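You operate a simulated robot arm through the tools that you are given. There is no shell and no other tool.

You are at the controls of a simulated two-armed robot. One attempt, no reset.

## Task
Open the red drawer, put the white box from the inside of the red drawer in the steel pan, then shut the drawer. Put one of the brass couplings from the fittings shelf in the silver drip tray on the top of the work table. Put the blue clip on the white roll on the issue table. Open the rings drawer, put the yellow sign from the shelf under the check bench in the inside of the rings drawer and shut the drawer again. Any order will do. Set down upright: yellow sign.

It is judged by the outcome, as a careful person would: the job done as asked, and still so three seconds after it is handed in. It fails if anything else is knocked over, pushed out of place, dropped, spilled or broken.

## Robot
Two 7-joint arms with two-finger parallel grippers on one trunk, on a base that moves. Base frame: it is fixed to the floor where the robot stands at the start and does not move with it; the origin is under the middle of the robot, x ahead of it, y to its left, z up. Lengths are in mm, angles in degrees, forces in N, time in s.
The left shoulder is at the start at [89, 182, 991], the right one opposite. With the tool pointing down near the work surface each hand reaches from about 300 to 760 mm from the robot's upright axis, wherever it stands, measured 20 degrees to its own side. Places, roughly: blue clip (5x3x6 cm) [-1600, -300, 900]; brass coupling [-1750, -1500, 1250]; drip tray [500, -1500, 750]; inside of the rings drawer [6300, -3900, 700]; red drawer [600, -1800, 700]; rings drawer [6400, -3900, 700]; steel pan (27x32x7 cm) [4500, -500, 800]; white box [750, -1750, 750]; white roll (6x6x2 cm) [-1600, -400, 900]; yellow sign [6500, -3750, 250]. Payload 3.91 kg a hand.
The TCP of each hand is the grasp point between the finger pads, 30 mm short of the fingertips. In the tool frame z runs along the fingers and y along their closing line. Largest opening 110 mm; finger width 20, thickness 10; the body of the gripper, 48 by 112 mm, starts 55 mm behind the TCP.
Orientation is that of the tool frame in the base frame, as a unit quaternion [w, x, y, z]. With the fingers straight down and closing along the base's y, the tool's x points along the base's -x, its y along +y and its z along -z.

## Interface
- The arms move only by the tool play_rows. It takes "left_targets", "right_targets" or both (then of equal length, played together; a hand with none holds still); each is a list that holds one entry, the list of rows, each a list of 6 numbers: the shift along the tool's x, y, z in units of 300 mm (1.0 is 300 mm), then the turn, a rotation vector about the tool's x, y, z in units of 120 degrees (1.0 is 120 degrees). In form: [[[tx, ty, tz, ax, ay, az], ...]]. A call has 1 to 20 rows; each row is the pose to reach, as a shift and turn from the pose commanded when the call began, along the tool's axes at that moment. "left_gripper" and "right_gripper" are, for a hand that has rows, the finger opening in mm, from 0 to 110, set as the call begins (left out, the last holds). A call with a number of a shift or a turn outside -1 to 1 is refused whole. A row lasts 0.2 s, in which the tool goes at most 50 mm and 8.6 degrees; a call with a longer step from one row to the next is refused whole, and so is a gripper value outside its range. Where a pose cannot be reached the arm comes as near as it can. A force on the tool above 40 N (or 10 N above the force at the start of the call, whichever is more), or a blocked arm, ends the call early, and 0.2 s more pass. The fingers move at their own pace (about 72 mm/s each) and stop on an object; they squeeze with about 24 N. The grip force told is the motor's: it shows also when the fingers shut on nothing. Time passes only in rows, and 0.2 s behind the last, so rows that repeat a pose let the fingers close. It gives the time, the measured TCP pose, the force on the tool (base axes), the opening and the grip force at its end, in the units of the frame above (readings bear some noise), with the torque about the TCP (base axes, N m) and any sound that the robot's microphone picked up, and new pictures: "show" is both (left out), scene, wrist or none (wrist: the cameras of the hands that moved).
- Cameras (640 x 400 px; columns grow to the right, rows downward): "scene" is now at [227.3, 14.9, 1164.2]; the picture's right is [0.01, -1.00, 0.00], its down [-0.64, -0.01, -0.77] and it looks along [0.77, 0.01, -0.64] (base axes); focal length 276 px, centre (320, 200). "left" rides on the left gripper at [72, -17, -103] in its tool frame; the picture's right is [0.23, 0.97, 0.00], its down [-0.76, 0.18, -0.62] and it looks along [-0.61, 0.14, 0.78] (tool axes); focal length 222 px, centre (320, 200). "right" rides on the right gripper at [72, 17, -103] in its tool frame; the picture's right is [-0.23, 0.97, 0.00], its down [-0.76, -0.18, -0.62] and it looks along [-0.61, -0.14, 0.78] (tool axes); focal length 222 px, centre (320, 200). There is no depth. A picture from a camera that has moved, and an enlarged one, comes with that camera's place and axes in the base frame and with its lens. The place of the scene camera against the robot may be out by one fixed shift of up to 25 mm in any direction.
- slide_trunk(by): moves the trunk up (or, below 0, down) by that many mm; the arms and the scene camera ride with it, the base frame stays. It gives what a move gives, with no picture.
- drive_base(legs): drives the robot by 1 to 6 legs, each [ahead, left, turn to the left] in mm, mm and degrees, along the robot's own axes; the way and the turn of a leg run together, so that a leg with both is an arc; at most 1500 mm and 180 degrees a leg. The arms and the cameras ride along, it lands a little off, and it stops where it bumps. It gives what a move gives, and a new picture of the scene camera.
- pan_tilt(pan, tilt): turns the head with the scene camera to pan (to the left, within 80 degrees either way) and tilt (down, from -29 to 69), counted from straight ahead of the robot (the tilt from the chest, where the trunk bows). It gives what a move gives, and a new picture of the scene camera.
- close_up(camera, box): a new picture of the part [left, top, right, bottom] of that camera's present view, enlarged. The clock stands still meanwhile.
- hand_in(): hands the job in; it is judged then, once.

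Places have to be worked out from the pictures, the camera data and where the tool is seen. Open the grippers and draw the arms clear of the work before you hand the job in, unless the task says otherwise.

The tools are called after "Call:" as a command line: name --argument value ..., lists and objects as JSON in quotes. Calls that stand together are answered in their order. play_rows: Moves the arms, as the interface text tells. Its arguments: {"type":"object","properties":{"left_targets":{"type":"array","items":{"type":"array","items":{"type":"array","items":{"type":"number"}}}},"left_gripper":{"type":"number"},"right_targets":{"type":"array","items":{"type":"array","items":{"type":"array","items":{"type":"number"}}}},"right_gripper":{"type":"number"},"show":{"type":"string","enum":["both","scene","wrist","none"]}},"required":[]} The other tools are called the same way: slide_trunk (by) moves the trunk up or down; drive_base (legs) drives the base; pan_tilt (pan, tilt) turns the head that bears the scene camera; close_up (camera, box) takes an enlarged picture of a part of a camera's view; hand_in () hands the job in.

At the start:

```text
time_s: 0.0
left_position: [563.7, 212.5, 940.0]
left_tcp_rot: [-0.001, 0.0, 1.0, 0.0]
left_contact_force: [0.3, -0.1, -0.4]
left_wrist_torque: [0.01, 0.0, 0.0]
left_finger_gap: 110.0
left_gripper_force: 0.1
right_position: [541.4, -254.7, 936.5]
right_tcp_rot: [-0.001, 0.0, 1.0, -0.001]
right_contact_force: [-0.3, 0.0, -0.4]
right_wrist_torque: [-0.02, 0.01, 0.0]
right_finger_gap: 110.0
right_gripper_force: 0.1
trunk travel left (down, up): [-250.0, 264.0]
robot x, y, heading: [1.6, -1.8, -0.3]
head pan, tilt (commanded): [0.7, 39.6]
```

scene: 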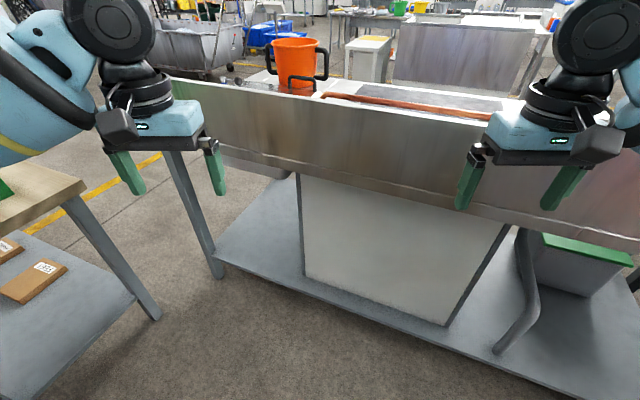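
right: 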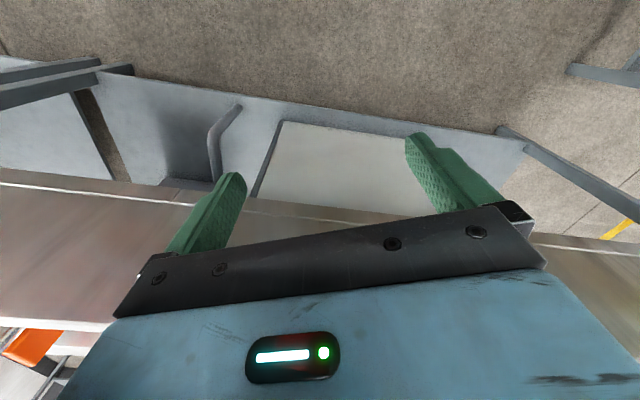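
left: 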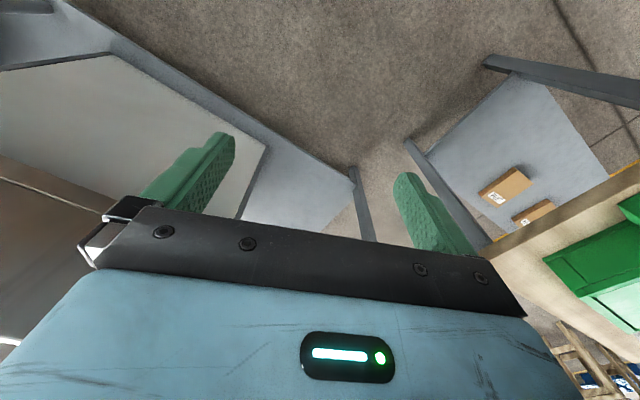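

I start by looking around with the head to map the surroundings before moving anything.

Call:
pan_tilt --pan -70 --tilt 20

Call:
pan_tilt --pan 0 --tilt 5

Call:
pan_tilt --pan 75 --tilt 20

```text
time_s: 1.4
left_position: [564.9, 211.4, 940.3]
left_tcp_rot: [0.0, 0.001, 1.0, 0.0]
left_contact_force: [-0.6, 0.3, 0.1]
left_wrist_torque: [0.01, -0.01, 0.02]
left_finger_gap: 110.1
left_gripper_force: 0.1
right_position: [540.8, -253.1, 937.3]
right_tcp_rot: [0.0, 0.0, 1.0, 0.0]
right_contact_force: [-0.7, -0.4, -1.0]
right_wrist_torque: [-0.01, 0.02, -0.04]
right_finger_gap: 109.9
right_gripper_force: 0.0
trunk travel left (down, up): [-250.0, 264.0]
robot x, y, heading: [-1.1, -2.6, -0.0]
head pan, tilt (commanded): [-70.0, 20.0]
camera scene: at [173.9, -73.7, 1195.0], right [-0.94, -0.34, 0.0], down [-0.12, 0.32, -0.94], along [0.32, -0.88, -0.34], focal length 276 px, centre (320, 200)
```

scene: 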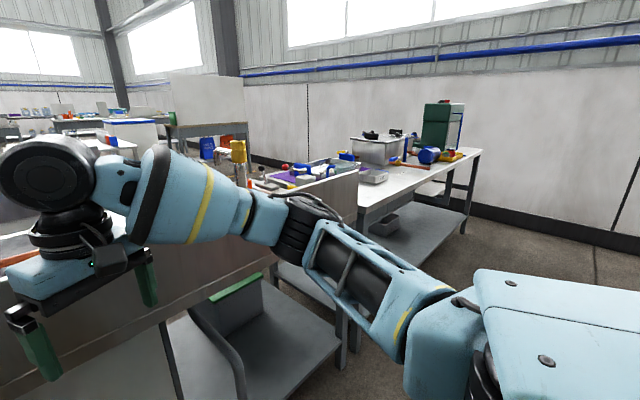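

```text
time_s: 2.8
left_position: [565.5, 212.2, 940.4]
left_tcp_rot: [0.0, 0.0, 1.0, 0.0]
left_contact_force: [-0.1, -0.3, -0.7]
left_wrist_torque: [0.0, 0.0, 0.0]
left_finger_gap: 109.9
left_gripper_force: 0.0
right_position: [541.3, -253.1, 936.4]
right_tcp_rot: [0.0, 0.0, 1.0, 0.0]
right_contact_force: [0.3, 0.4, -0.7]
right_wrist_torque: [0.01, 0.03, 0.01]
right_finger_gap: 110.3
right_gripper_force: 0.1
trunk travel left (down, up): [-250.0, 264.0]
robot x, y, heading: [1.7, 2.6, 0.1]
head pan, tilt (commanded): [0.0, 5.0]
camera scene: at [233.8, 13.7, 1219.3], right [0.0, -1.0, 0.0], down [-0.09, 0.0, -1.0], along [1.0, 0.0, -0.09], focal length 276 px, centre (320, 200)
```

scene: 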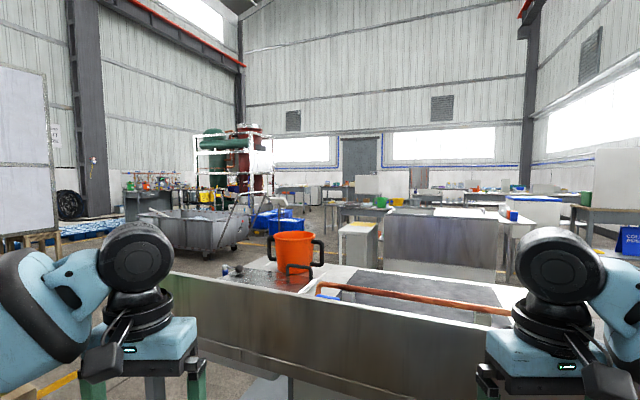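

```text
time_s: 4.3
left_position: [564.2, 211.7, 939.7]
left_tcp_rot: [0.0, 0.0, 1.0, 0.0]
left_contact_force: [0.4, 0.3, -0.6]
left_wrist_torque: [0.03, 0.0, -0.01]
left_finger_gap: 110.2
left_gripper_force: 0.1
right_position: [541.4, -253.4, 936.5]
right_tcp_rot: [-0.001, 0.0, 1.0, 0.0]
right_contact_force: [0.9, 0.0, -0.2]
right_wrist_torque: [-0.02, 0.02, -0.02]
right_finger_gap: 110.1
right_gripper_force: 0.0
trunk travel left (down, up): [-250.0, 264.0]
robot x, y, heading: [1.6, 0.8, -0.2]
head pan, tilt (commanded): [75.0, 20.0]
camera scene: at [166.1, 103.7, 1195.0], right [0.97, -0.26, 0.0], down [-0.09, -0.33, -0.94], along [0.24, 0.91, -0.34], focal length 276 px, centre (320, 200)
```

scene: 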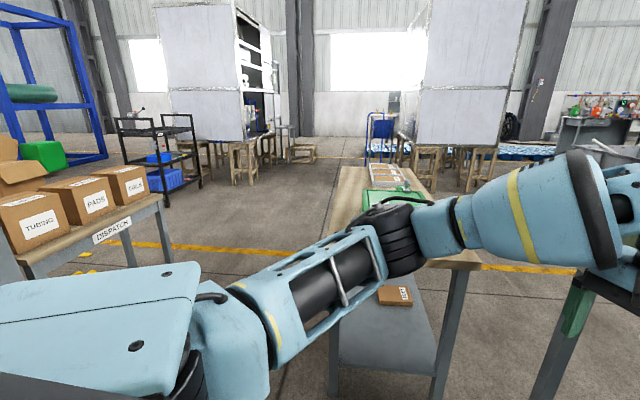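

The room is clear enough to see table layout; I look further down and to both sides to see free floor before turning the robot.

Call:
pan_tilt --pan 80 --tilt -5

Call:
pan_tilt --pan -80 --tilt 45

Call:
pan_tilt --pan -45 --tilt 30

```text
time_s: 5.2
left_position: [565.1, 212.0, 939.9]
left_tcp_rot: [0.0, 0.0, 1.0, 0.0]
left_contact_force: [-0.5, 0.7, 0.2]
left_wrist_torque: [-0.03, 0.02, 0.02]
left_finger_gap: 109.9
left_gripper_force: 0.0
right_position: [542.3, -255.2, 937.1]
right_tcp_rot: [0.0, 0.0, 1.0, 0.0]
right_contact_force: [-0.7, 0.2, -0.3]
right_wrist_torque: [-0.03, 0.01, -0.02]
right_finger_gap: 110.0
right_gripper_force: 0.1
trunk travel left (down, up): [-250.0, 264.0]
robot x, y, heading: [-1.0, 0.2, -0.1]
head pan, tilt (commanded): [80.0, -5.0]
camera scene: at [157.2, 100.0, 1235.0], right [0.98, -0.17, 0.0], down [0.01, 0.09, -1.0], along [0.17, 0.98, 0.09], focal length 276 px, centre (320, 200)
```

scene: 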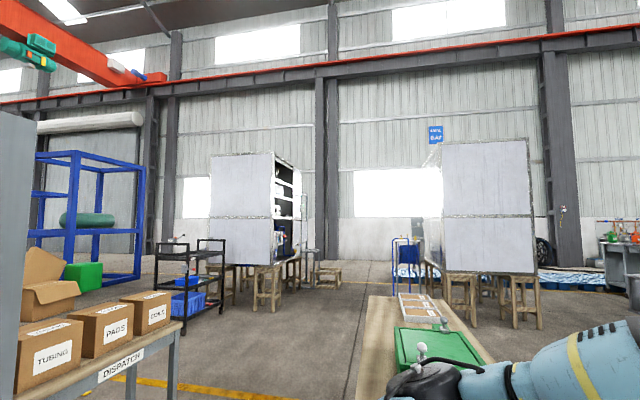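

```text
time_s: 7.7
left_position: [565.2, 211.7, 939.9]
left_tcp_rot: [0.0, 0.0, 1.0, 0.0]
left_contact_force: [0.0, 0.6, -0.9]
left_wrist_torque: [-0.01, 0.04, 0.04]
left_finger_gap: 110.2
left_gripper_force: 0.0
right_position: [542.9, -254.1, 937.6]
right_tcp_rot: [0.0, -0.001, 1.0, 0.0]
right_contact_force: [0.6, -0.3, -0.2]
right_wrist_torque: [-0.02, -0.03, 0.0]
right_finger_gap: 110.0
right_gripper_force: 0.1
trunk travel left (down, up): [-250.0, 264.0]
robot x, y, heading: [2.2, 2.8, 0.1]
head pan, tilt (commanded): [-80.0, 45.0]
camera scene: at [156.1, -66.3, 1156.3], right [-0.98, -0.17, 0.0], down [-0.12, 0.7, -0.71], along [0.12, -0.7, -0.71], focal length 276 px, centre (320, 200)
```

scene: 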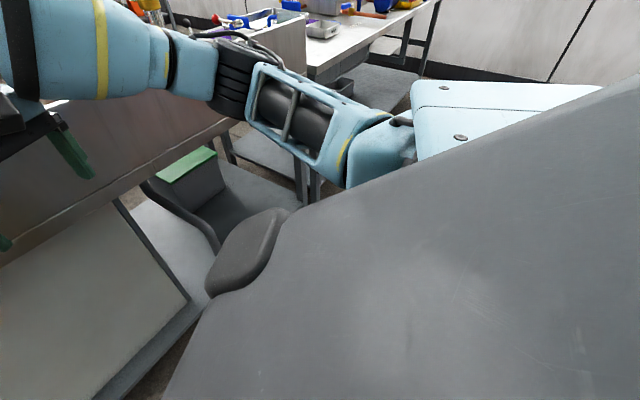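

```text
time_s: 8.7
left_position: [564.8, 212.0, 939.9]
left_tcp_rot: [-0.001, 0.0, 1.0, 0.001]
left_contact_force: [-0.6, 0.4, 0.7]
left_wrist_torque: [0.01, -0.02, 0.01]
left_finger_gap: 109.8
left_gripper_force: 0.1
right_position: [542.0, -253.1, 937.3]
right_tcp_rot: [0.0, 0.0, 1.0, 0.0]
right_contact_force: [0.5, -0.7, -0.5]
right_wrist_torque: [-0.02, 0.01, 0.03]
right_finger_gap: 109.9
right_gripper_force: 0.1
trunk travel left (down, up): [-250.0, 264.0]
robot x, y, heading: [1.3, -4.2, -0.1]
head pan, tilt (commanded): [-45.0, 30.0]
camera scene: at [205.9, -50.2, 1178.9], right [-0.71, -0.71, 0.0], down [-0.35, 0.35, -0.87], along [0.61, -0.61, -0.5], focal length 276 px, centre (320, 200)
```

scene: 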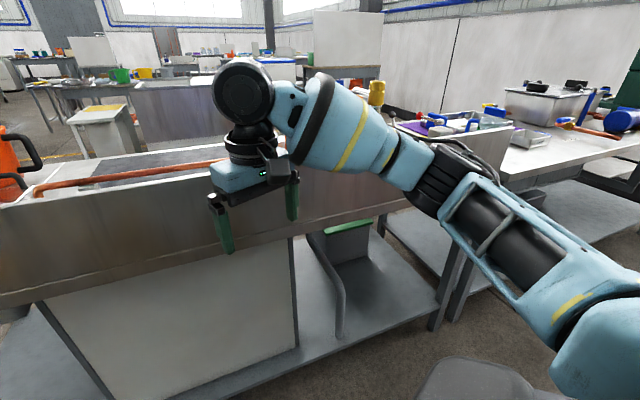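

The front table lies about x≈960 and a table is on my left, so I turn right in steps (the right side is open floor), watching the scene.

Call:
drive_base --legs '[[0, 0, -90]]'

Call:
pan_tilt --pan 0 --tilt 20

Call:
pan_tilt --pan -75 --tilt 10

```text
time_s: 12.8
left_position: [239.7, -551.1, 939.2]
left_tcp_rot: [0.0, 0.688, 0.726, 0.0]
left_contact_force: [-0.1, 0.6, -0.1]
left_wrist_torque: [-0.01, 0.01, 0.01]
left_finger_gap: 109.9
left_gripper_force: 0.0
right_position: [-224.4, -553.5, 936.7]
right_tcp_rot: [-0.001, 0.689, 0.725, 0.001]
right_contact_force: [0.4, 0.1, 0.0]
right_wrist_torque: [0.0, 0.01, 0.03]
right_finger_gap: 110.1
right_gripper_force: 0.0
trunk travel left (down, up): [-250.0, 264.0]
robot x, y, heading: [-0.8, -3.6, -86.8]
head pan, tilt (commanded): [-45.0, 30.0]
camera scene: at [-69.5, -212.3, 1178.9], right [-0.74, 0.67, 0.0], down [0.33, 0.37, -0.87], along [-0.58, -0.64, -0.5], focal length 276 px, centre (320, 200)
```

scene: 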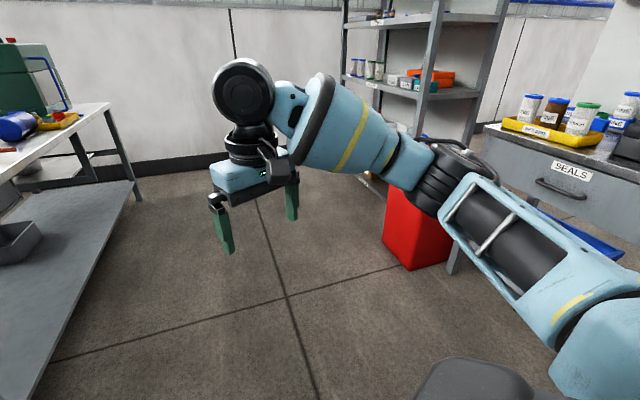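

```text
time_s: 13.9
left_position: [241.3, -551.6, 939.6]
left_tcp_rot: [0.0, 0.688, 0.726, 0.0]
left_contact_force: [0.0, -0.1, 0.2]
left_wrist_torque: [-0.02, -0.01, 0.0]
left_finger_gap: 109.9
left_gripper_force: 0.1
right_position: [-224.8, -554.6, 938.2]
right_tcp_rot: [0.0, 0.689, 0.725, 0.001]
right_contact_force: [-0.2, 0.1, 0.1]
right_wrist_torque: [0.0, -0.02, -0.01]
right_finger_gap: 109.9
right_gripper_force: 0.0
trunk travel left (down, up): [-250.0, 264.0]
robot x, y, heading: [-1.8, 1.5, -87.2]
head pan, tilt (commanded): [0.0, 20.0]
camera scene: at [-4.2, -238.2, 1195.0], right [-1.0, -0.05, 0.0], down [-0.02, 0.34, -0.94], along [0.05, -0.94, -0.34], focal length 276 px, centre (320, 200)
```

scene: 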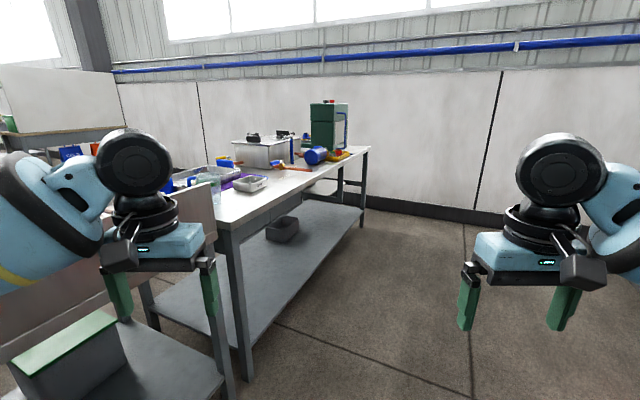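

```text
time_s: 15.4
left_position: [241.4, -552.6, 939.4]
left_tcp_rot: [0.0, 0.688, 0.726, 0.0]
left_contact_force: [0.3, 0.7, -0.3]
left_wrist_torque: [-0.01, 0.01, 0.0]
left_finger_gap: 109.9
left_gripper_force: 0.1
right_position: [-225.7, -553.3, 936.4]
right_tcp_rot: [0.0, 0.689, 0.725, 0.0]
right_contact_force: [0.6, -0.1, 0.4]
right_wrist_torque: [0.02, 0.02, 0.01]
right_finger_gap: 110.0
right_gripper_force: 0.1
trunk travel left (down, up): [-250.0, 264.0]
robot x, y, heading: [0.6, -0.0, -87.2]
head pan, tilt (commanded): [-75.0, 10.0]
camera scene: at [-97.3, -173.9, 1211.3], right [-0.31, 0.95, 0.0], down [0.17, 0.05, -0.98], along [-0.94, -0.3, -0.17], focal length 276 px, centre (320, 200)
```

scene: 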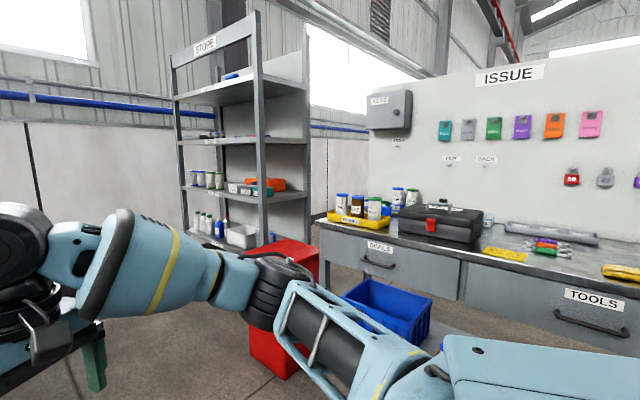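

The STORE shelf and ISSUE table are to the west (−x). I turn the rest of the way to face the issue table.

Call:
drive_base --legs '[[0, 0, -92.8]]'

Call:
pan_tilt --pan 0 --tilt 15

Call:
pan_tilt --pan 50 --tilt 10

```text
time_s: 19.7
left_position: [-565.6, -207.5, 940.3]
left_tcp_rot: [0.0, 1.0, -0.005, 0.0]
left_contact_force: [0.3, -0.1, 0.2]
left_wrist_torque: [0.0, 0.0, 0.0]
left_finger_gap: 110.0
left_gripper_force: 0.1
right_position: [-538.7, 257.8, 937.5]
right_tcp_rot: [0.0, 1.0, -0.005, 0.0]
right_contact_force: [0.2, -0.4, 0.3]
right_wrist_torque: [0.0, -0.01, 0.04]
right_finger_gap: 110.0
right_gripper_force: 0.1
trunk travel left (down, up): [-250.0, 264.0]
robot x, y, heading: [-3.1, 3.4, 179.5]
head pan, tilt (commanded): [-75.0, 10.0]
camera scene: at [-199.7, 105.1, 1211.3], right [0.97, 0.25, 0.0], down [0.04, -0.17, -0.98], along [-0.25, 0.95, -0.17], focal length 276 px, centre (320, 200)
```

scene: 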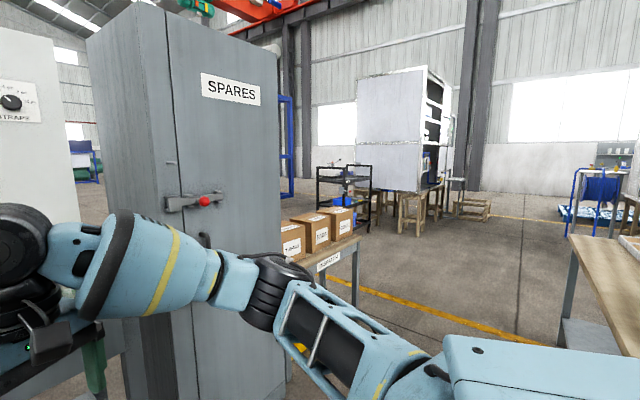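

```text
time_s: 21.2
left_position: [-566.7, -207.5, 940.5]
left_tcp_rot: [0.0, 1.0, -0.005, 0.0]
left_contact_force: [0.4, -0.3, 0.1]
left_wrist_torque: [0.0, -0.01, -0.02]
left_finger_gap: 110.1
left_gripper_force: 0.0
right_position: [-539.9, 257.6, 937.2]
right_tcp_rot: [-0.001, 1.0, -0.004, 0.001]
right_contact_force: [-0.3, 0.4, 0.3]
right_wrist_torque: [0.01, -0.04, 0.01]
right_finger_gap: 110.1
right_gripper_force: 0.1
trunk travel left (down, up): [-250.0, 264.0]
robot x, y, heading: [0.2, 2.5, 179.8]
head pan, tilt (commanded): [0.0, 15.0]
camera scene: at [-269.8, 15.9, 1203.1], right [0.01, 1.0, 0.0], down [0.26, 0.0, -0.97], along [-0.97, 0.01, -0.26], focal length 276 px, centre (320, 200)
```

scene: 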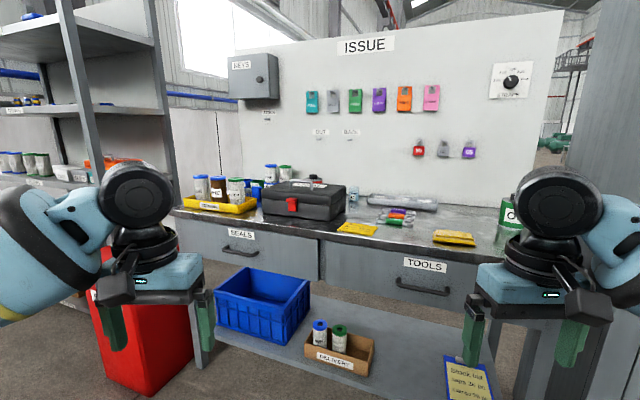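

```text
time_s: 22.4
left_position: [-566.4, -207.6, 938.9]
left_tcp_rot: [0.0, 1.0, -0.004, -0.001]
left_contact_force: [0.2, 0.9, 0.5]
left_wrist_torque: [0.01, 0.03, -0.01]
left_finger_gap: 109.9
left_gripper_force: 0.3
right_position: [-538.9, 258.3, 936.2]
right_tcp_rot: [0.0, 1.0, -0.005, 0.0]
right_contact_force: [-0.8, 0.8, -0.2]
right_wrist_torque: [-0.02, 0.0, 0.01]
right_finger_gap: 109.9
right_gripper_force: 0.1
trunk travel left (down, up): [-250.0, 264.0]
robot x, y, heading: [0.4, -1.5, 179.7]
head pan, tilt (commanded): [50.0, 10.0]
camera scene: at [-236.8, -55.6, 1211.3], right [-0.76, 0.65, 0.0], down [0.11, 0.13, -0.98], along [-0.64, -0.75, -0.17], focal length 276 px, centre (320, 200)
```

scene: 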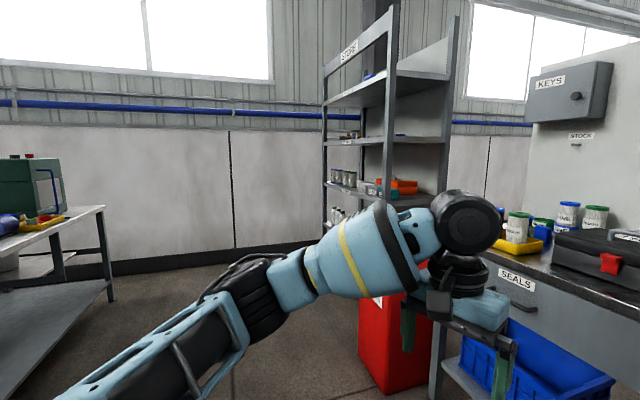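

I set the head straight at the issue table and take enlargements around where the clip and roll should be.

Call:
pan_tilt --pan 10 --tilt 20

Call:
close_up --camera "scene" --box '[180, 100, 500, 300]'

Call:
close_up --camera "scene" --box '[220, 130, 340, 205]'

```text
time_s: 23.4
left_position: [-567.5, -206.6, 940.6]
left_tcp_rot: [0.001, 1.0, -0.004, 0.0]
left_contact_force: [-0.9, -1.0, -0.2]
left_wrist_torque: [-0.02, 0.0, 0.0]
left_finger_gap: 109.9
left_gripper_force: 0.1
right_position: [-540.2, 257.0, 936.5]
right_tcp_rot: [0.0, 1.0, -0.004, 0.001]
right_contact_force: [-1.0, -0.2, 0.3]
right_wrist_torque: [0.01, 0.03, 0.04]
right_finger_gap: 109.9
right_gripper_force: 0.3
trunk travel left (down, up): [-250.0, 264.0]
robot x, y, heading: [-3.7, -1.2, 179.6]
head pan, tilt (commanded): [10.0, 20.0]
camera scene: at [-268.2, -0.5, 1195.0], right [-0.17, 0.99, 0.0], down [0.34, 0.06, -0.94], along [-0.93, -0.16, -0.34], focal length 276 px, centre (320, 200)
```

scene: 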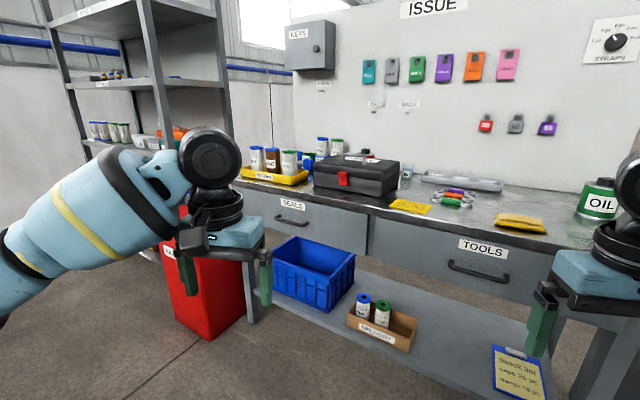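

```text
2.00 times, centred on (340, 200) of scene
camera zoom: at [-268.2, -0.5, 1195.0], right [-0.17, 0.99, 0.0], down [0.34, 0.06, -0.94], along [-0.93, -0.16, -0.34], focal length 551 px, centre (280, 200)
```

zoom: 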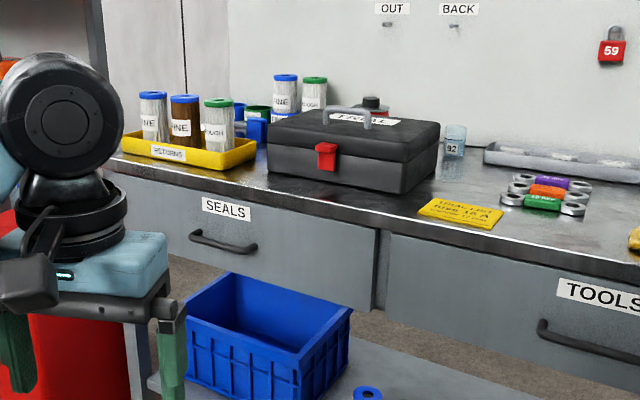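

```text
5.33 times, centred on (280, 168) of scene
camera zoom: at [-268.2, -0.5, 1195.0], right [-0.17, 0.99, 0.0], down [0.34, 0.06, -0.94], along [-0.93, -0.16, -0.34], focal length 1470 px, centre (533, 373)
```

zoom: 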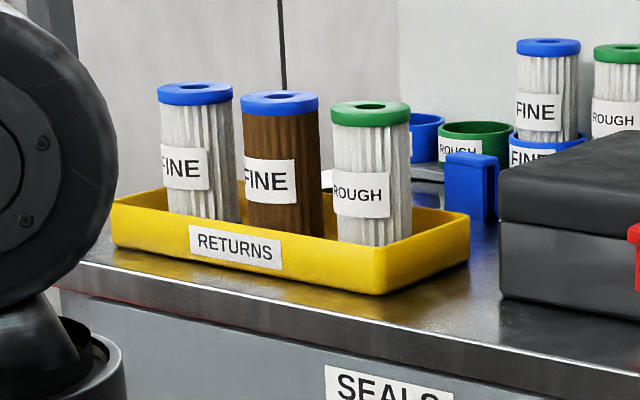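

The blue clip stands between the yellow tray and the toolbox near (−1600,−300); the roll seems hidden behind the tray. I raise the trunk and drive closer for a look from above.

Call:
slide_trunk --by 260

Call:
drive_base --legs '[[700, 150, 0]]'

Call:
pan_tilt --pan 10 --tilt 45

```text
time_s: 26.1
left_position: [-566.9, -206.6, 1197.7]
left_tcp_rot: [-0.001, 1.0, -0.005, 0.001]
left_contact_force: [0.0, 1.0, -0.3]
left_wrist_torque: [-0.01, 0.0, -0.02]
left_finger_gap: 110.0
left_gripper_force: 0.1
right_position: [-540.2, 256.9, 1194.7]
right_tcp_rot: [0.0, 1.0, -0.004, 0.002]
right_contact_force: [0.6, 0.5, -0.2]
right_wrist_torque: [-0.03, 0.01, 0.0]
right_finger_gap: 110.0
right_gripper_force: 0.0
trunk travel left (down, up): [-510.0, 4.0]
robot x, y, heading: [0.6, 0.7, 179.5]
head pan, tilt (commanded): [10.0, 20.0]
```

```text
time_s: 30.1
left_position: [-1279.3, -358.9, 1200.9]
left_tcp_rot: [0.0, 1.0, 0.002, 0.0]
left_contact_force: [0.2, 0.6, -0.4]
left_wrist_torque: [-0.02, -0.05, -0.01]
left_finger_gap: 109.9
left_gripper_force: 0.1
right_position: [-1255.3, 107.6, 1196.2]
right_tcp_rot: [-0.001, 1.0, 0.0, 0.001]
right_contact_force: [-0.1, 0.1, 0.5]
right_wrist_torque: [0.0, 0.02, 0.01]
right_finger_gap: 110.1
right_gripper_force: 0.1
trunk travel left (down, up): [-510.0, 4.0]
robot x, y, heading: [-716.6, -146.6, -179.9]
head pan, tilt (commanded): [10.0, 20.0]
camera scene: at [-838.1, -148.0, 1480.1], right [-0.17, 0.98, 0.0], down [0.34, 0.06, -0.94], along [-0.93, -0.16, -0.34], focal length 276 px, centre (320, 200)
```

scene: 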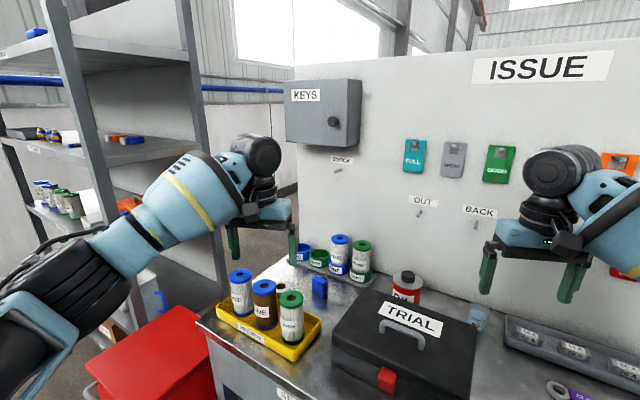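

```text
time_s: 31.0
left_position: [-1278.3, -358.7, 1200.8]
left_tcp_rot: [0.0, 1.0, 0.001, 0.001]
left_contact_force: [-0.3, 0.6, -0.3]
left_wrist_torque: [0.02, 0.0, 0.0]
left_finger_gap: 109.7
left_gripper_force: 0.1
right_position: [-1255.9, 107.4, 1197.4]
right_tcp_rot: [0.001, 1.0, 0.0, 0.0]
right_contact_force: [0.5, -0.5, 0.5]
right_wrist_torque: [0.01, -0.04, -0.02]
right_finger_gap: 110.4
right_gripper_force: 0.1
trunk travel left (down, up): [-510.0, 4.0]
robot x, y, heading: [-717.2, -145.4, -179.8]
head pan, tilt (commanded): [10.0, 45.0]
camera scene: at [-826.5, -145.9, 1441.4], right [-0.17, 0.98, 0.0], down [0.7, 0.12, -0.71], along [-0.7, -0.12, -0.71], focal length 276 px, centre (320, 200)
```

scene: 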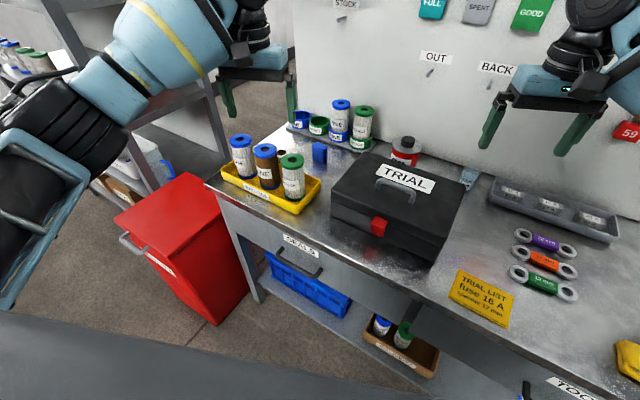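

Good overhead view. I zoom on the tray, clip and surroundings to find the white roll.

Call:
close_up --camera "scene" --box '[210, 80, 402, 200]'

Call:
close_up --camera "left" --box '[0, 0, 640, 400]'

```text
3.33 times, centred on (306, 140) of scene
camera zoom: at [-826.5, -145.9, 1441.4], right [-0.17, 0.98, 0.0], down [0.7, 0.12, -0.71], along [-0.7, -0.12, -0.71], focal length 918 px, centre (367, 400)
```

zoom: 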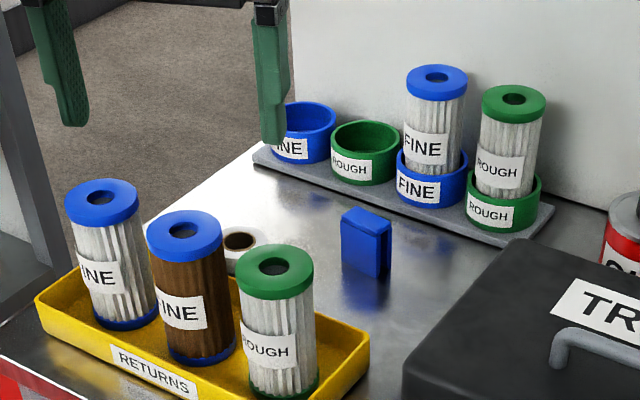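

```text
1.00 times, centred on (320, 200) of left (not enlarged: the box is as wide or as high as the picture)
camera zoom: at [-1205.7, -341.5, 1304.1], right [0.23, -0.97, 0.0], down [-0.76, -0.18, 0.62], along [-0.61, -0.14, -0.78], focal length 222 px, centre (320, 200)
```

zoom: 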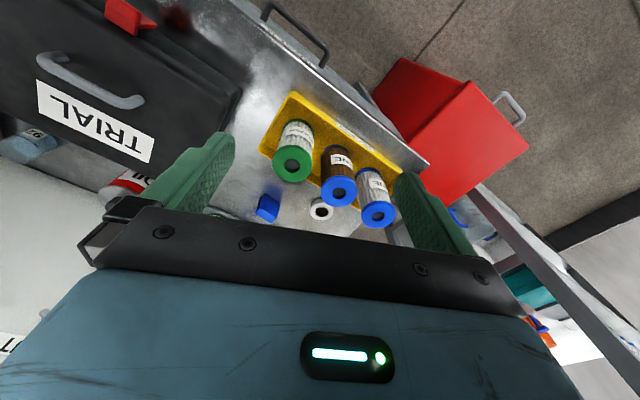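

The roll (white with brown core) lies behind the returns tray, and the clip stands to its right. I drive 200 mm closer and use the left wrist camera to measure them.

Call:
drive_base --legs '[[190, 0, 0]]'

Call:
close_up --camera "left" --box '[0, 0, 640, 400]'

Call:
close_up --camera "scene" --box '[160, 50, 416, 210]'

```text
time_s: 32.5
left_position: [-1469.0, -356.1, 1200.2]
left_tcp_rot: [0.0, 1.0, -0.001, -0.001]
left_contact_force: [0.2, -0.7, 0.5]
left_wrist_torque: [0.03, -0.01, 0.0]
left_finger_gap: 109.9
left_gripper_force: 0.0
right_position: [-1445.5, 107.6, 1197.2]
right_tcp_rot: [0.0, 1.0, 0.0, -0.001]
right_contact_force: [0.2, 0.0, 0.1]
right_wrist_torque: [0.01, -0.03, 0.02]
right_finger_gap: 109.9
right_gripper_force: 0.1
trunk travel left (down, up): [-510.0, 4.0]
robot x, y, heading: [-905.9, -148.3, 179.7]
head pan, tilt (commanded): [10.0, 45.0]
camera scene: at [-1017.3, -145.7, 1441.5], right [-0.17, 0.98, 0.0], down [0.7, 0.12, -0.71], along [-0.7, -0.12, -0.71], focal length 276 px, centre (320, 200)
```

scene: 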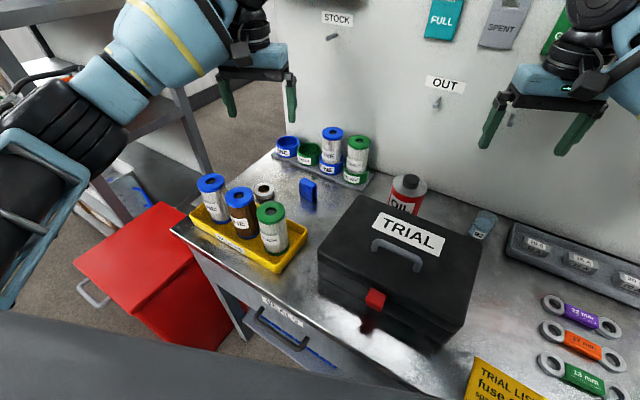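

```text
1.00 times, centred on (320, 200) of left (not enlarged: the box is as wide or as high as the picture)
camera zoom: at [-1396.9, -340.4, 1304.6], right [0.23, -0.97, 0.0], down [-0.76, -0.18, 0.62], along [-0.61, -0.14, -0.78], focal length 222 px, centre (320, 200)
```

zoom: 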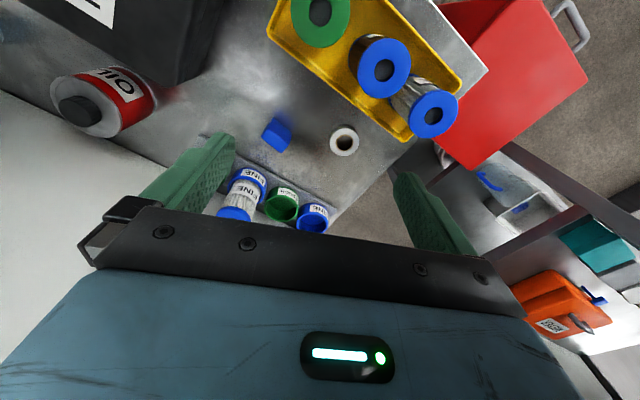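

```text
2.50 times, centred on (288, 130) of scene
camera zoom: at [-1017.3, -145.7, 1441.5], right [-0.17, 0.98, 0.0], down [0.7, 0.12, -0.71], along [-0.7, -0.12, -0.71], focal length 689 px, centre (400, 375)
```

zoom: 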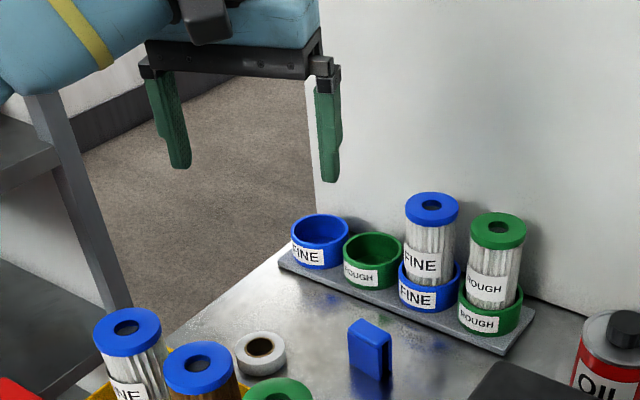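

From the two wrist-camera views I get roll centre ≈(−1574,−430, top 866) and clip ≈(−1579,−297, top ~897). I enlarge to read the clip's yaw and the tray clearances.

Call:
close_up --camera "left" --box '[220, 60, 476, 220]'

Call:
close_up --camera "scene" --box '[180, 150, 340, 250]'

```text
2.50 times, centred on (348, 140) of left
camera zoom: at [-1396.9, -340.4, 1304.6], right [0.23, -0.97, 0.0], down [-0.76, -0.18, 0.62], along [-0.61, -0.14, -0.78], focal length 555 px, centre (250, 350)
```

zoom: 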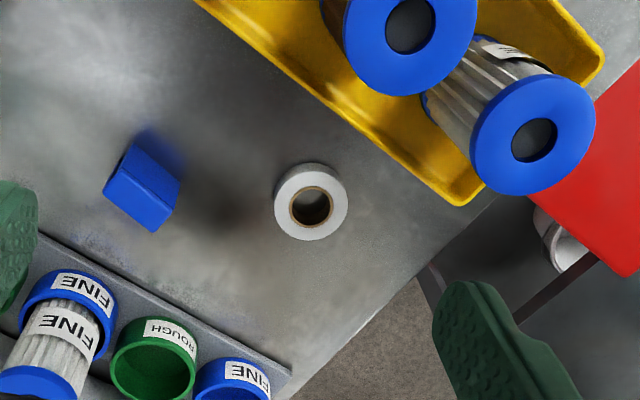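

```text
4.00 times, centred on (260, 200) of scene
camera zoom: at [-1017.3, -145.7, 1441.5], right [-0.17, 0.98, 0.0], down [0.7, 0.12, -0.71], along [-0.7, -0.12, -0.71], focal length 1102 px, centre (560, 200)
```

zoom: 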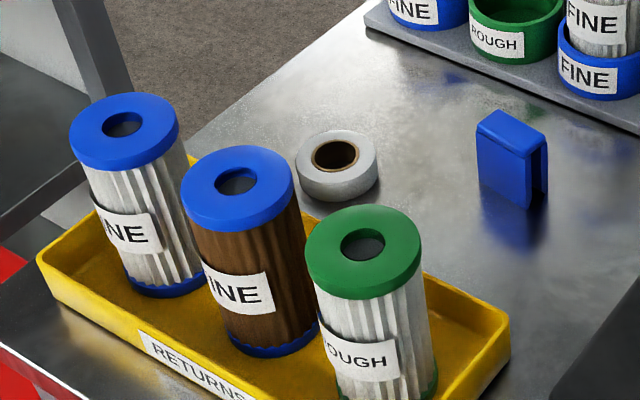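

I enlarge further on the clip alone to determine its yaw and which faces to grip.

Call:
close_up --camera "left" --box '[245, 100, 325, 150]'

Call:
close_up --camera "scene" --box '[285, 170, 333, 200]'

```text
8.00 times, centred on (285, 125) of left
camera zoom: at [-1396.9, -340.4, 1304.6], right [0.23, -0.97, 0.0], down [-0.76, -0.18, 0.62], along [-0.61, -0.14, -0.78], focal length 1777 px, centre (600, 800)
```

zoom: 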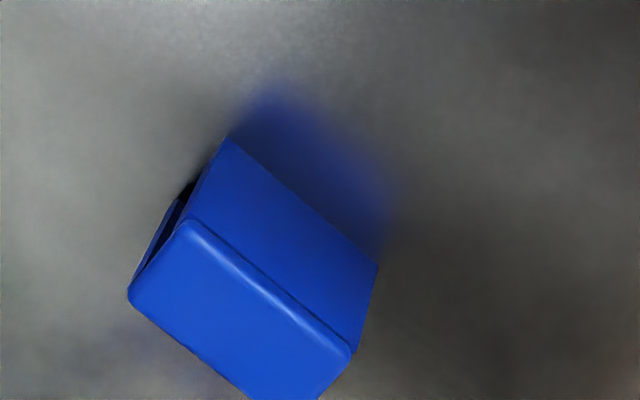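

```text
13.33 times, centred on (309, 185) of scene
camera zoom: at [-1017.3, -145.7, 1441.5], right [-0.17, 0.98, 0.0], down [0.7, 0.12, -0.71], along [-0.7, -0.12, -0.71], focal length 3674 px, centre (467, 400)
```

zoom: 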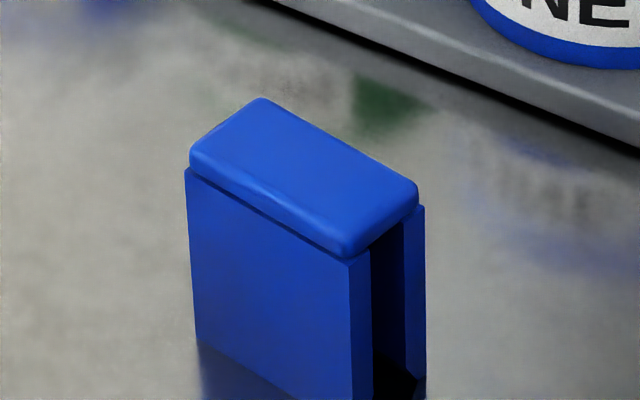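

Clip centre ≈(−1589,−298), long axis at about 60° from +x, top ≈903, table ≈846. I move the left hand above it at z≈1000, turned 29.5° so the fingers close along its long axis.

Call:
play_rows --left_targets '[[[-0.05, -0.024, 0.083, 0, 0, 0.031], [-0.1, -0.048, 0.167, 0, 0, 0.062], [-0.15, -0.072, 0.25, 0, 0, 0.093], [-0.2, -0.097, 0.333, 0, 0, 0.124], [-0.25, -0.121, 0.4, 0, 0, 0.155], [-0.3, -0.145, 0.467, 0, 0, 0.186], [-0.35, -0.17, 0.533, 0, 0, 0.216], [-0.4, -0.193, 0.6, 0, 0, 0.246], [-0.4, -0.193, 0.6, 0, 0, 0.246]]]' --left_gripper 95

Call:
close_up --camera "left" --box '[200, 60, 440, 210]'

```text
time_s: 34.5
left_position: [-1547.0, -302.6, 1024.2]
left_tcp_rot: [-0.001, 0.967, -0.256, -0.001]
left_contact_force: [0.0, -0.4, 0.0]
left_wrist_torque: [-0.01, 0.0, -0.01]
left_finger_gap: 95.2
left_gripper_force: 0.0
left hand out of reach, approached as far as the arm can: row 6, 7, 8, 9
right_position: [-1447.3, 108.4, 1197.4]
right_tcp_rot: [0.0, 1.0, -0.001, 0.001]
right_contact_force: [-0.5, -0.4, -0.5]
right_wrist_torque: [0.0, -0.01, -0.04]
right_finger_gap: 109.9
right_gripper_force: 0.0
trunk travel left (down, up): [-510.0, 4.0]
robot x, y, heading: [-907.2, -143.2, 179.8]
head pan, tilt (commanded): [10.0, 45.0]
camera scene: at [-1017.6, -146.3, 1441.4], right [-0.17, 0.98, 0.0], down [0.7, 0.12, -0.71], along [-0.7, -0.12, -0.71], focal length 276 px, centre (320, 200)
camera left: at [-1474.8, -324.7, 1127.9], right [-0.28, -0.96, 0.0], down [-0.75, 0.22, 0.62], along [-0.6, 0.18, -0.78], focal length 222 px, centre (320, 200)
```

scene: 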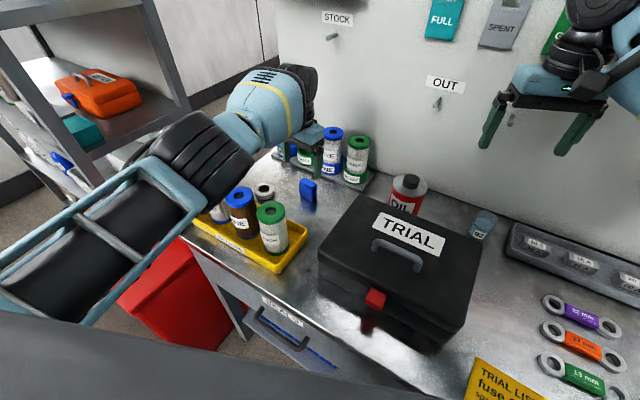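
left: 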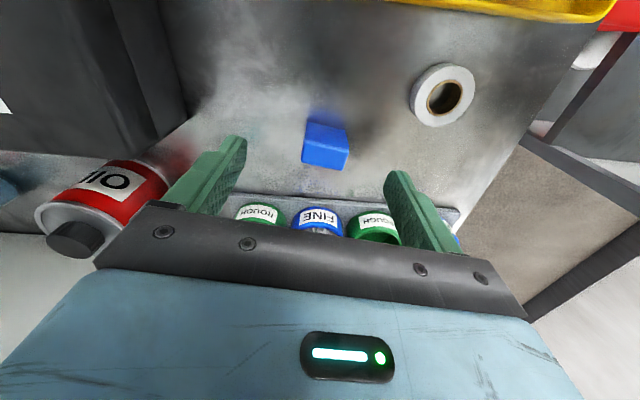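

```text
2.67 times, centred on (320, 135) of left
camera zoom: at [-1474.8, -324.7, 1127.9], right [-0.28, -0.96, 0.0], down [-0.75, 0.22, 0.62], along [-0.6, 0.18, -0.78], focal length 592 px, centre (320, 373)
```

zoom: 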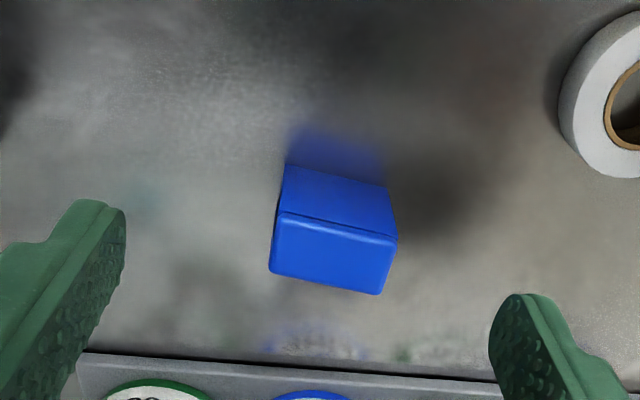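

The hand stopped short at x≈−1547 (out of reach with the trunk upright). I lift the hand, then lower the trunk (which leans forward) and edge the base ahead to bring the clip into reach.

Call:
play_rows --left_targets '[[[0, 0, -0.13, 0, 0, 0], [0.03, 0, -0.26, 0, 0, 0], [0.06, 0, -0.4, 0, 0, 0], [0.1, 0, -0.5, 0, 0, 0], [0.1, 0, -0.5, 0, 0, 0]]]' --show "none"

Call:
slide_trunk --by -130

Call:
drive_base --legs '[[40, 0, 0]]'

```text
time_s: 35.7
left_position: [-1522.0, -318.0, 1174.7]
left_tcp_rot: [0.0, 0.967, -0.255, 0.001]
left_contact_force: [0.3, 0.1, -0.3]
left_wrist_torque: [-0.02, 0.02, 0.03]
left_finger_gap: 94.9
left_gripper_force: 0.1
right_position: [-1447.3, 109.3, 1196.7]
right_tcp_rot: [0.001, 1.0, -0.001, 0.0]
right_contact_force: [-0.7, 0.5, -0.3]
right_wrist_torque: [-0.01, 0.01, 0.0]
right_finger_gap: 109.9
right_gripper_force: 0.1
trunk travel left (down, up): [-510.0, 4.0]
robot x, y, heading: [-904.5, -145.3, 179.8]
head pan, tilt (commanded): [10.0, 45.0]
```

```text
time_s: 37.3
left_position: [-1520.6, -318.6, 1046.6]
left_tcp_rot: [-0.001, 0.967, -0.255, 0.0]
left_contact_force: [0.2, 0.0, 0.4]
left_wrist_torque: [-0.01, 0.01, -0.02]
left_finger_gap: 95.0
left_gripper_force: 0.1
right_position: [-1447.4, 108.5, 1067.3]
right_tcp_rot: [0.0, 1.0, -0.001, -0.001]
right_contact_force: [-0.4, 0.2, 0.3]
right_wrist_torque: [0.0, -0.01, 0.03]
right_finger_gap: 109.8
right_gripper_force: 0.0
trunk travel left (down, up): [-380.0, 134.0]
robot x, y, heading: [-906.1, -145.8, 180.0]
head pan, tilt (commanded): [10.0, 45.0]
```

```text
time_s: 38.2
left_position: [-1560.8, -318.5, 1047.0]
left_tcp_rot: [0.0, 0.967, -0.255, 0.0]
left_contact_force: [-0.4, -0.7, 0.4]
left_wrist_torque: [-0.01, -0.03, -0.02]
left_finger_gap: 94.9
left_gripper_force: 0.0
right_position: [-1487.5, 108.3, 1067.4]
right_tcp_rot: [0.0, 1.0, 0.0, 0.0]
right_contact_force: [-0.3, -0.5, -0.7]
right_wrist_torque: [0.02, 0.0, 0.03]
right_finger_gap: 109.7
right_gripper_force: 0.1
trunk travel left (down, up): [-380.0, 134.0]
robot x, y, heading: [-945.3, -147.7, 179.8]
head pan, tilt (commanded): [10.0, 45.0]
camera scene: at [-1165.4, -145.7, 1289.1], right [-0.17, 0.98, 0.0], down [0.7, 0.12, -0.71], along [-0.7, -0.12, -0.71], focal length 276 px, centre (320, 200)
```

scene: 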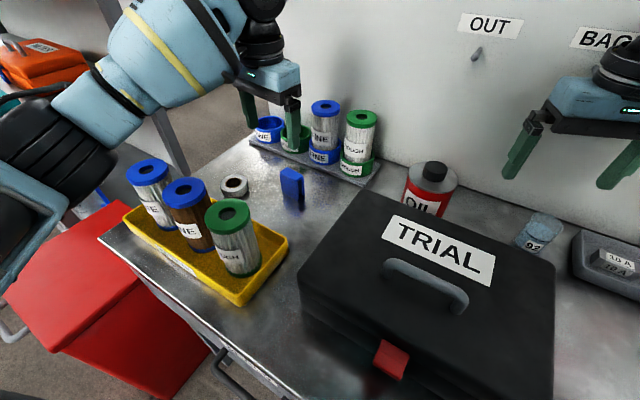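

The hand now rides at (−1561,−318,1047). I take a wrist close-up to refine the clip's position.

Call:
close_up --camera "left" --box '[200, 60, 440, 210]'

```text
2.67 times, centred on (320, 135) of left
camera zoom: at [-1488.7, -340.1, 1150.3], right [-0.28, -0.96, 0.0], down [-0.75, 0.22, 0.62], along [-0.6, 0.18, -0.78], focal length 592 px, centre (320, 373)
```

zoom: 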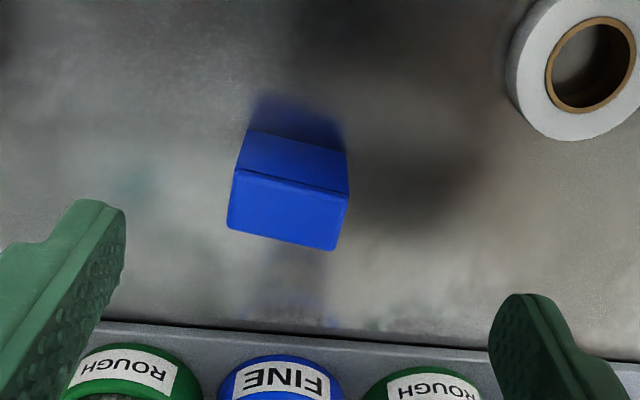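

The clip top is centred about 36 mm back and 7 mm sideways in the tool frame, and the yaw matches. I shift over it and come down to z≈965 to check.

Call:
play_rows --left_targets '[[[-0.06, -0.012, 0, 0, 0, 0], [-0.12, -0.024, 0, 0, 0, 0], [-0.12, -0.024, 0.1, 0, 0, 0], [-0.12, -0.024, 0.2, 0, 0, 0], [-0.12, -0.024, 0.27, 0, 0, 0], [-0.12, -0.024, 0.27, 0, 0, 0]]]'

```text
time_s: 39.6
left_position: [-1587.4, -294.1, 966.1]
left_tcp_rot: [0.0, 0.967, -0.255, 0.0]
left_contact_force: [-0.5, -0.2, -0.5]
left_wrist_torque: [-0.01, 0.03, 0.01]
left_finger_gap: 95.1
left_gripper_force: 0.1
right_position: [-1486.1, 108.7, 1067.9]
right_tcp_rot: [0.0, 1.0, 0.0, 0.0]
right_contact_force: [0.1, 0.3, -0.5]
right_wrist_torque: [0.03, 0.03, 0.0]
right_finger_gap: 110.1
right_gripper_force: 0.0
trunk travel left (down, up): [-380.0, 134.0]
robot x, y, heading: [-944.0, -144.2, 180.0]
head pan, tilt (commanded): [10.0, 45.0]
camera scene: at [-1164.6, -145.6, 1289.2], right [-0.17, 0.98, 0.0], down [0.7, 0.12, -0.71], along [-0.7, -0.12, -0.71], focal length 276 px, centre (320, 200)
camera left: at [-1515.9, -315.4, 1070.0], right [-0.28, -0.96, 0.0], down [-0.75, 0.22, 0.62], along [-0.6, 0.18, -0.78], focal length 222 px, centre (320, 200)
```

scene: 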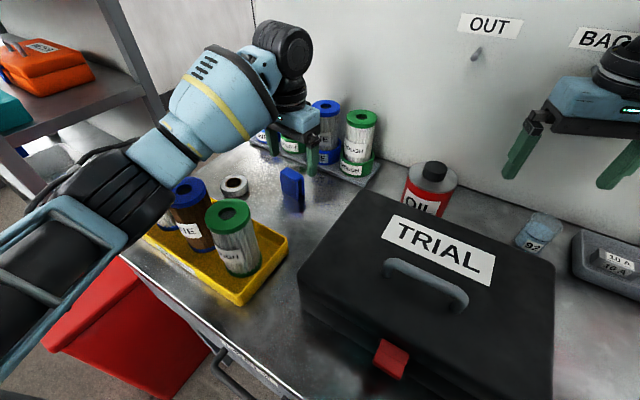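
left: 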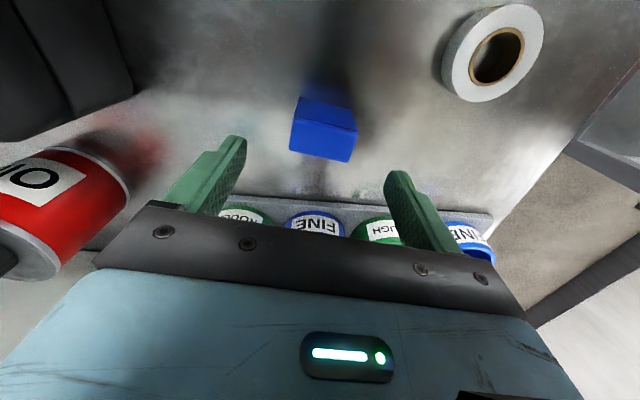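

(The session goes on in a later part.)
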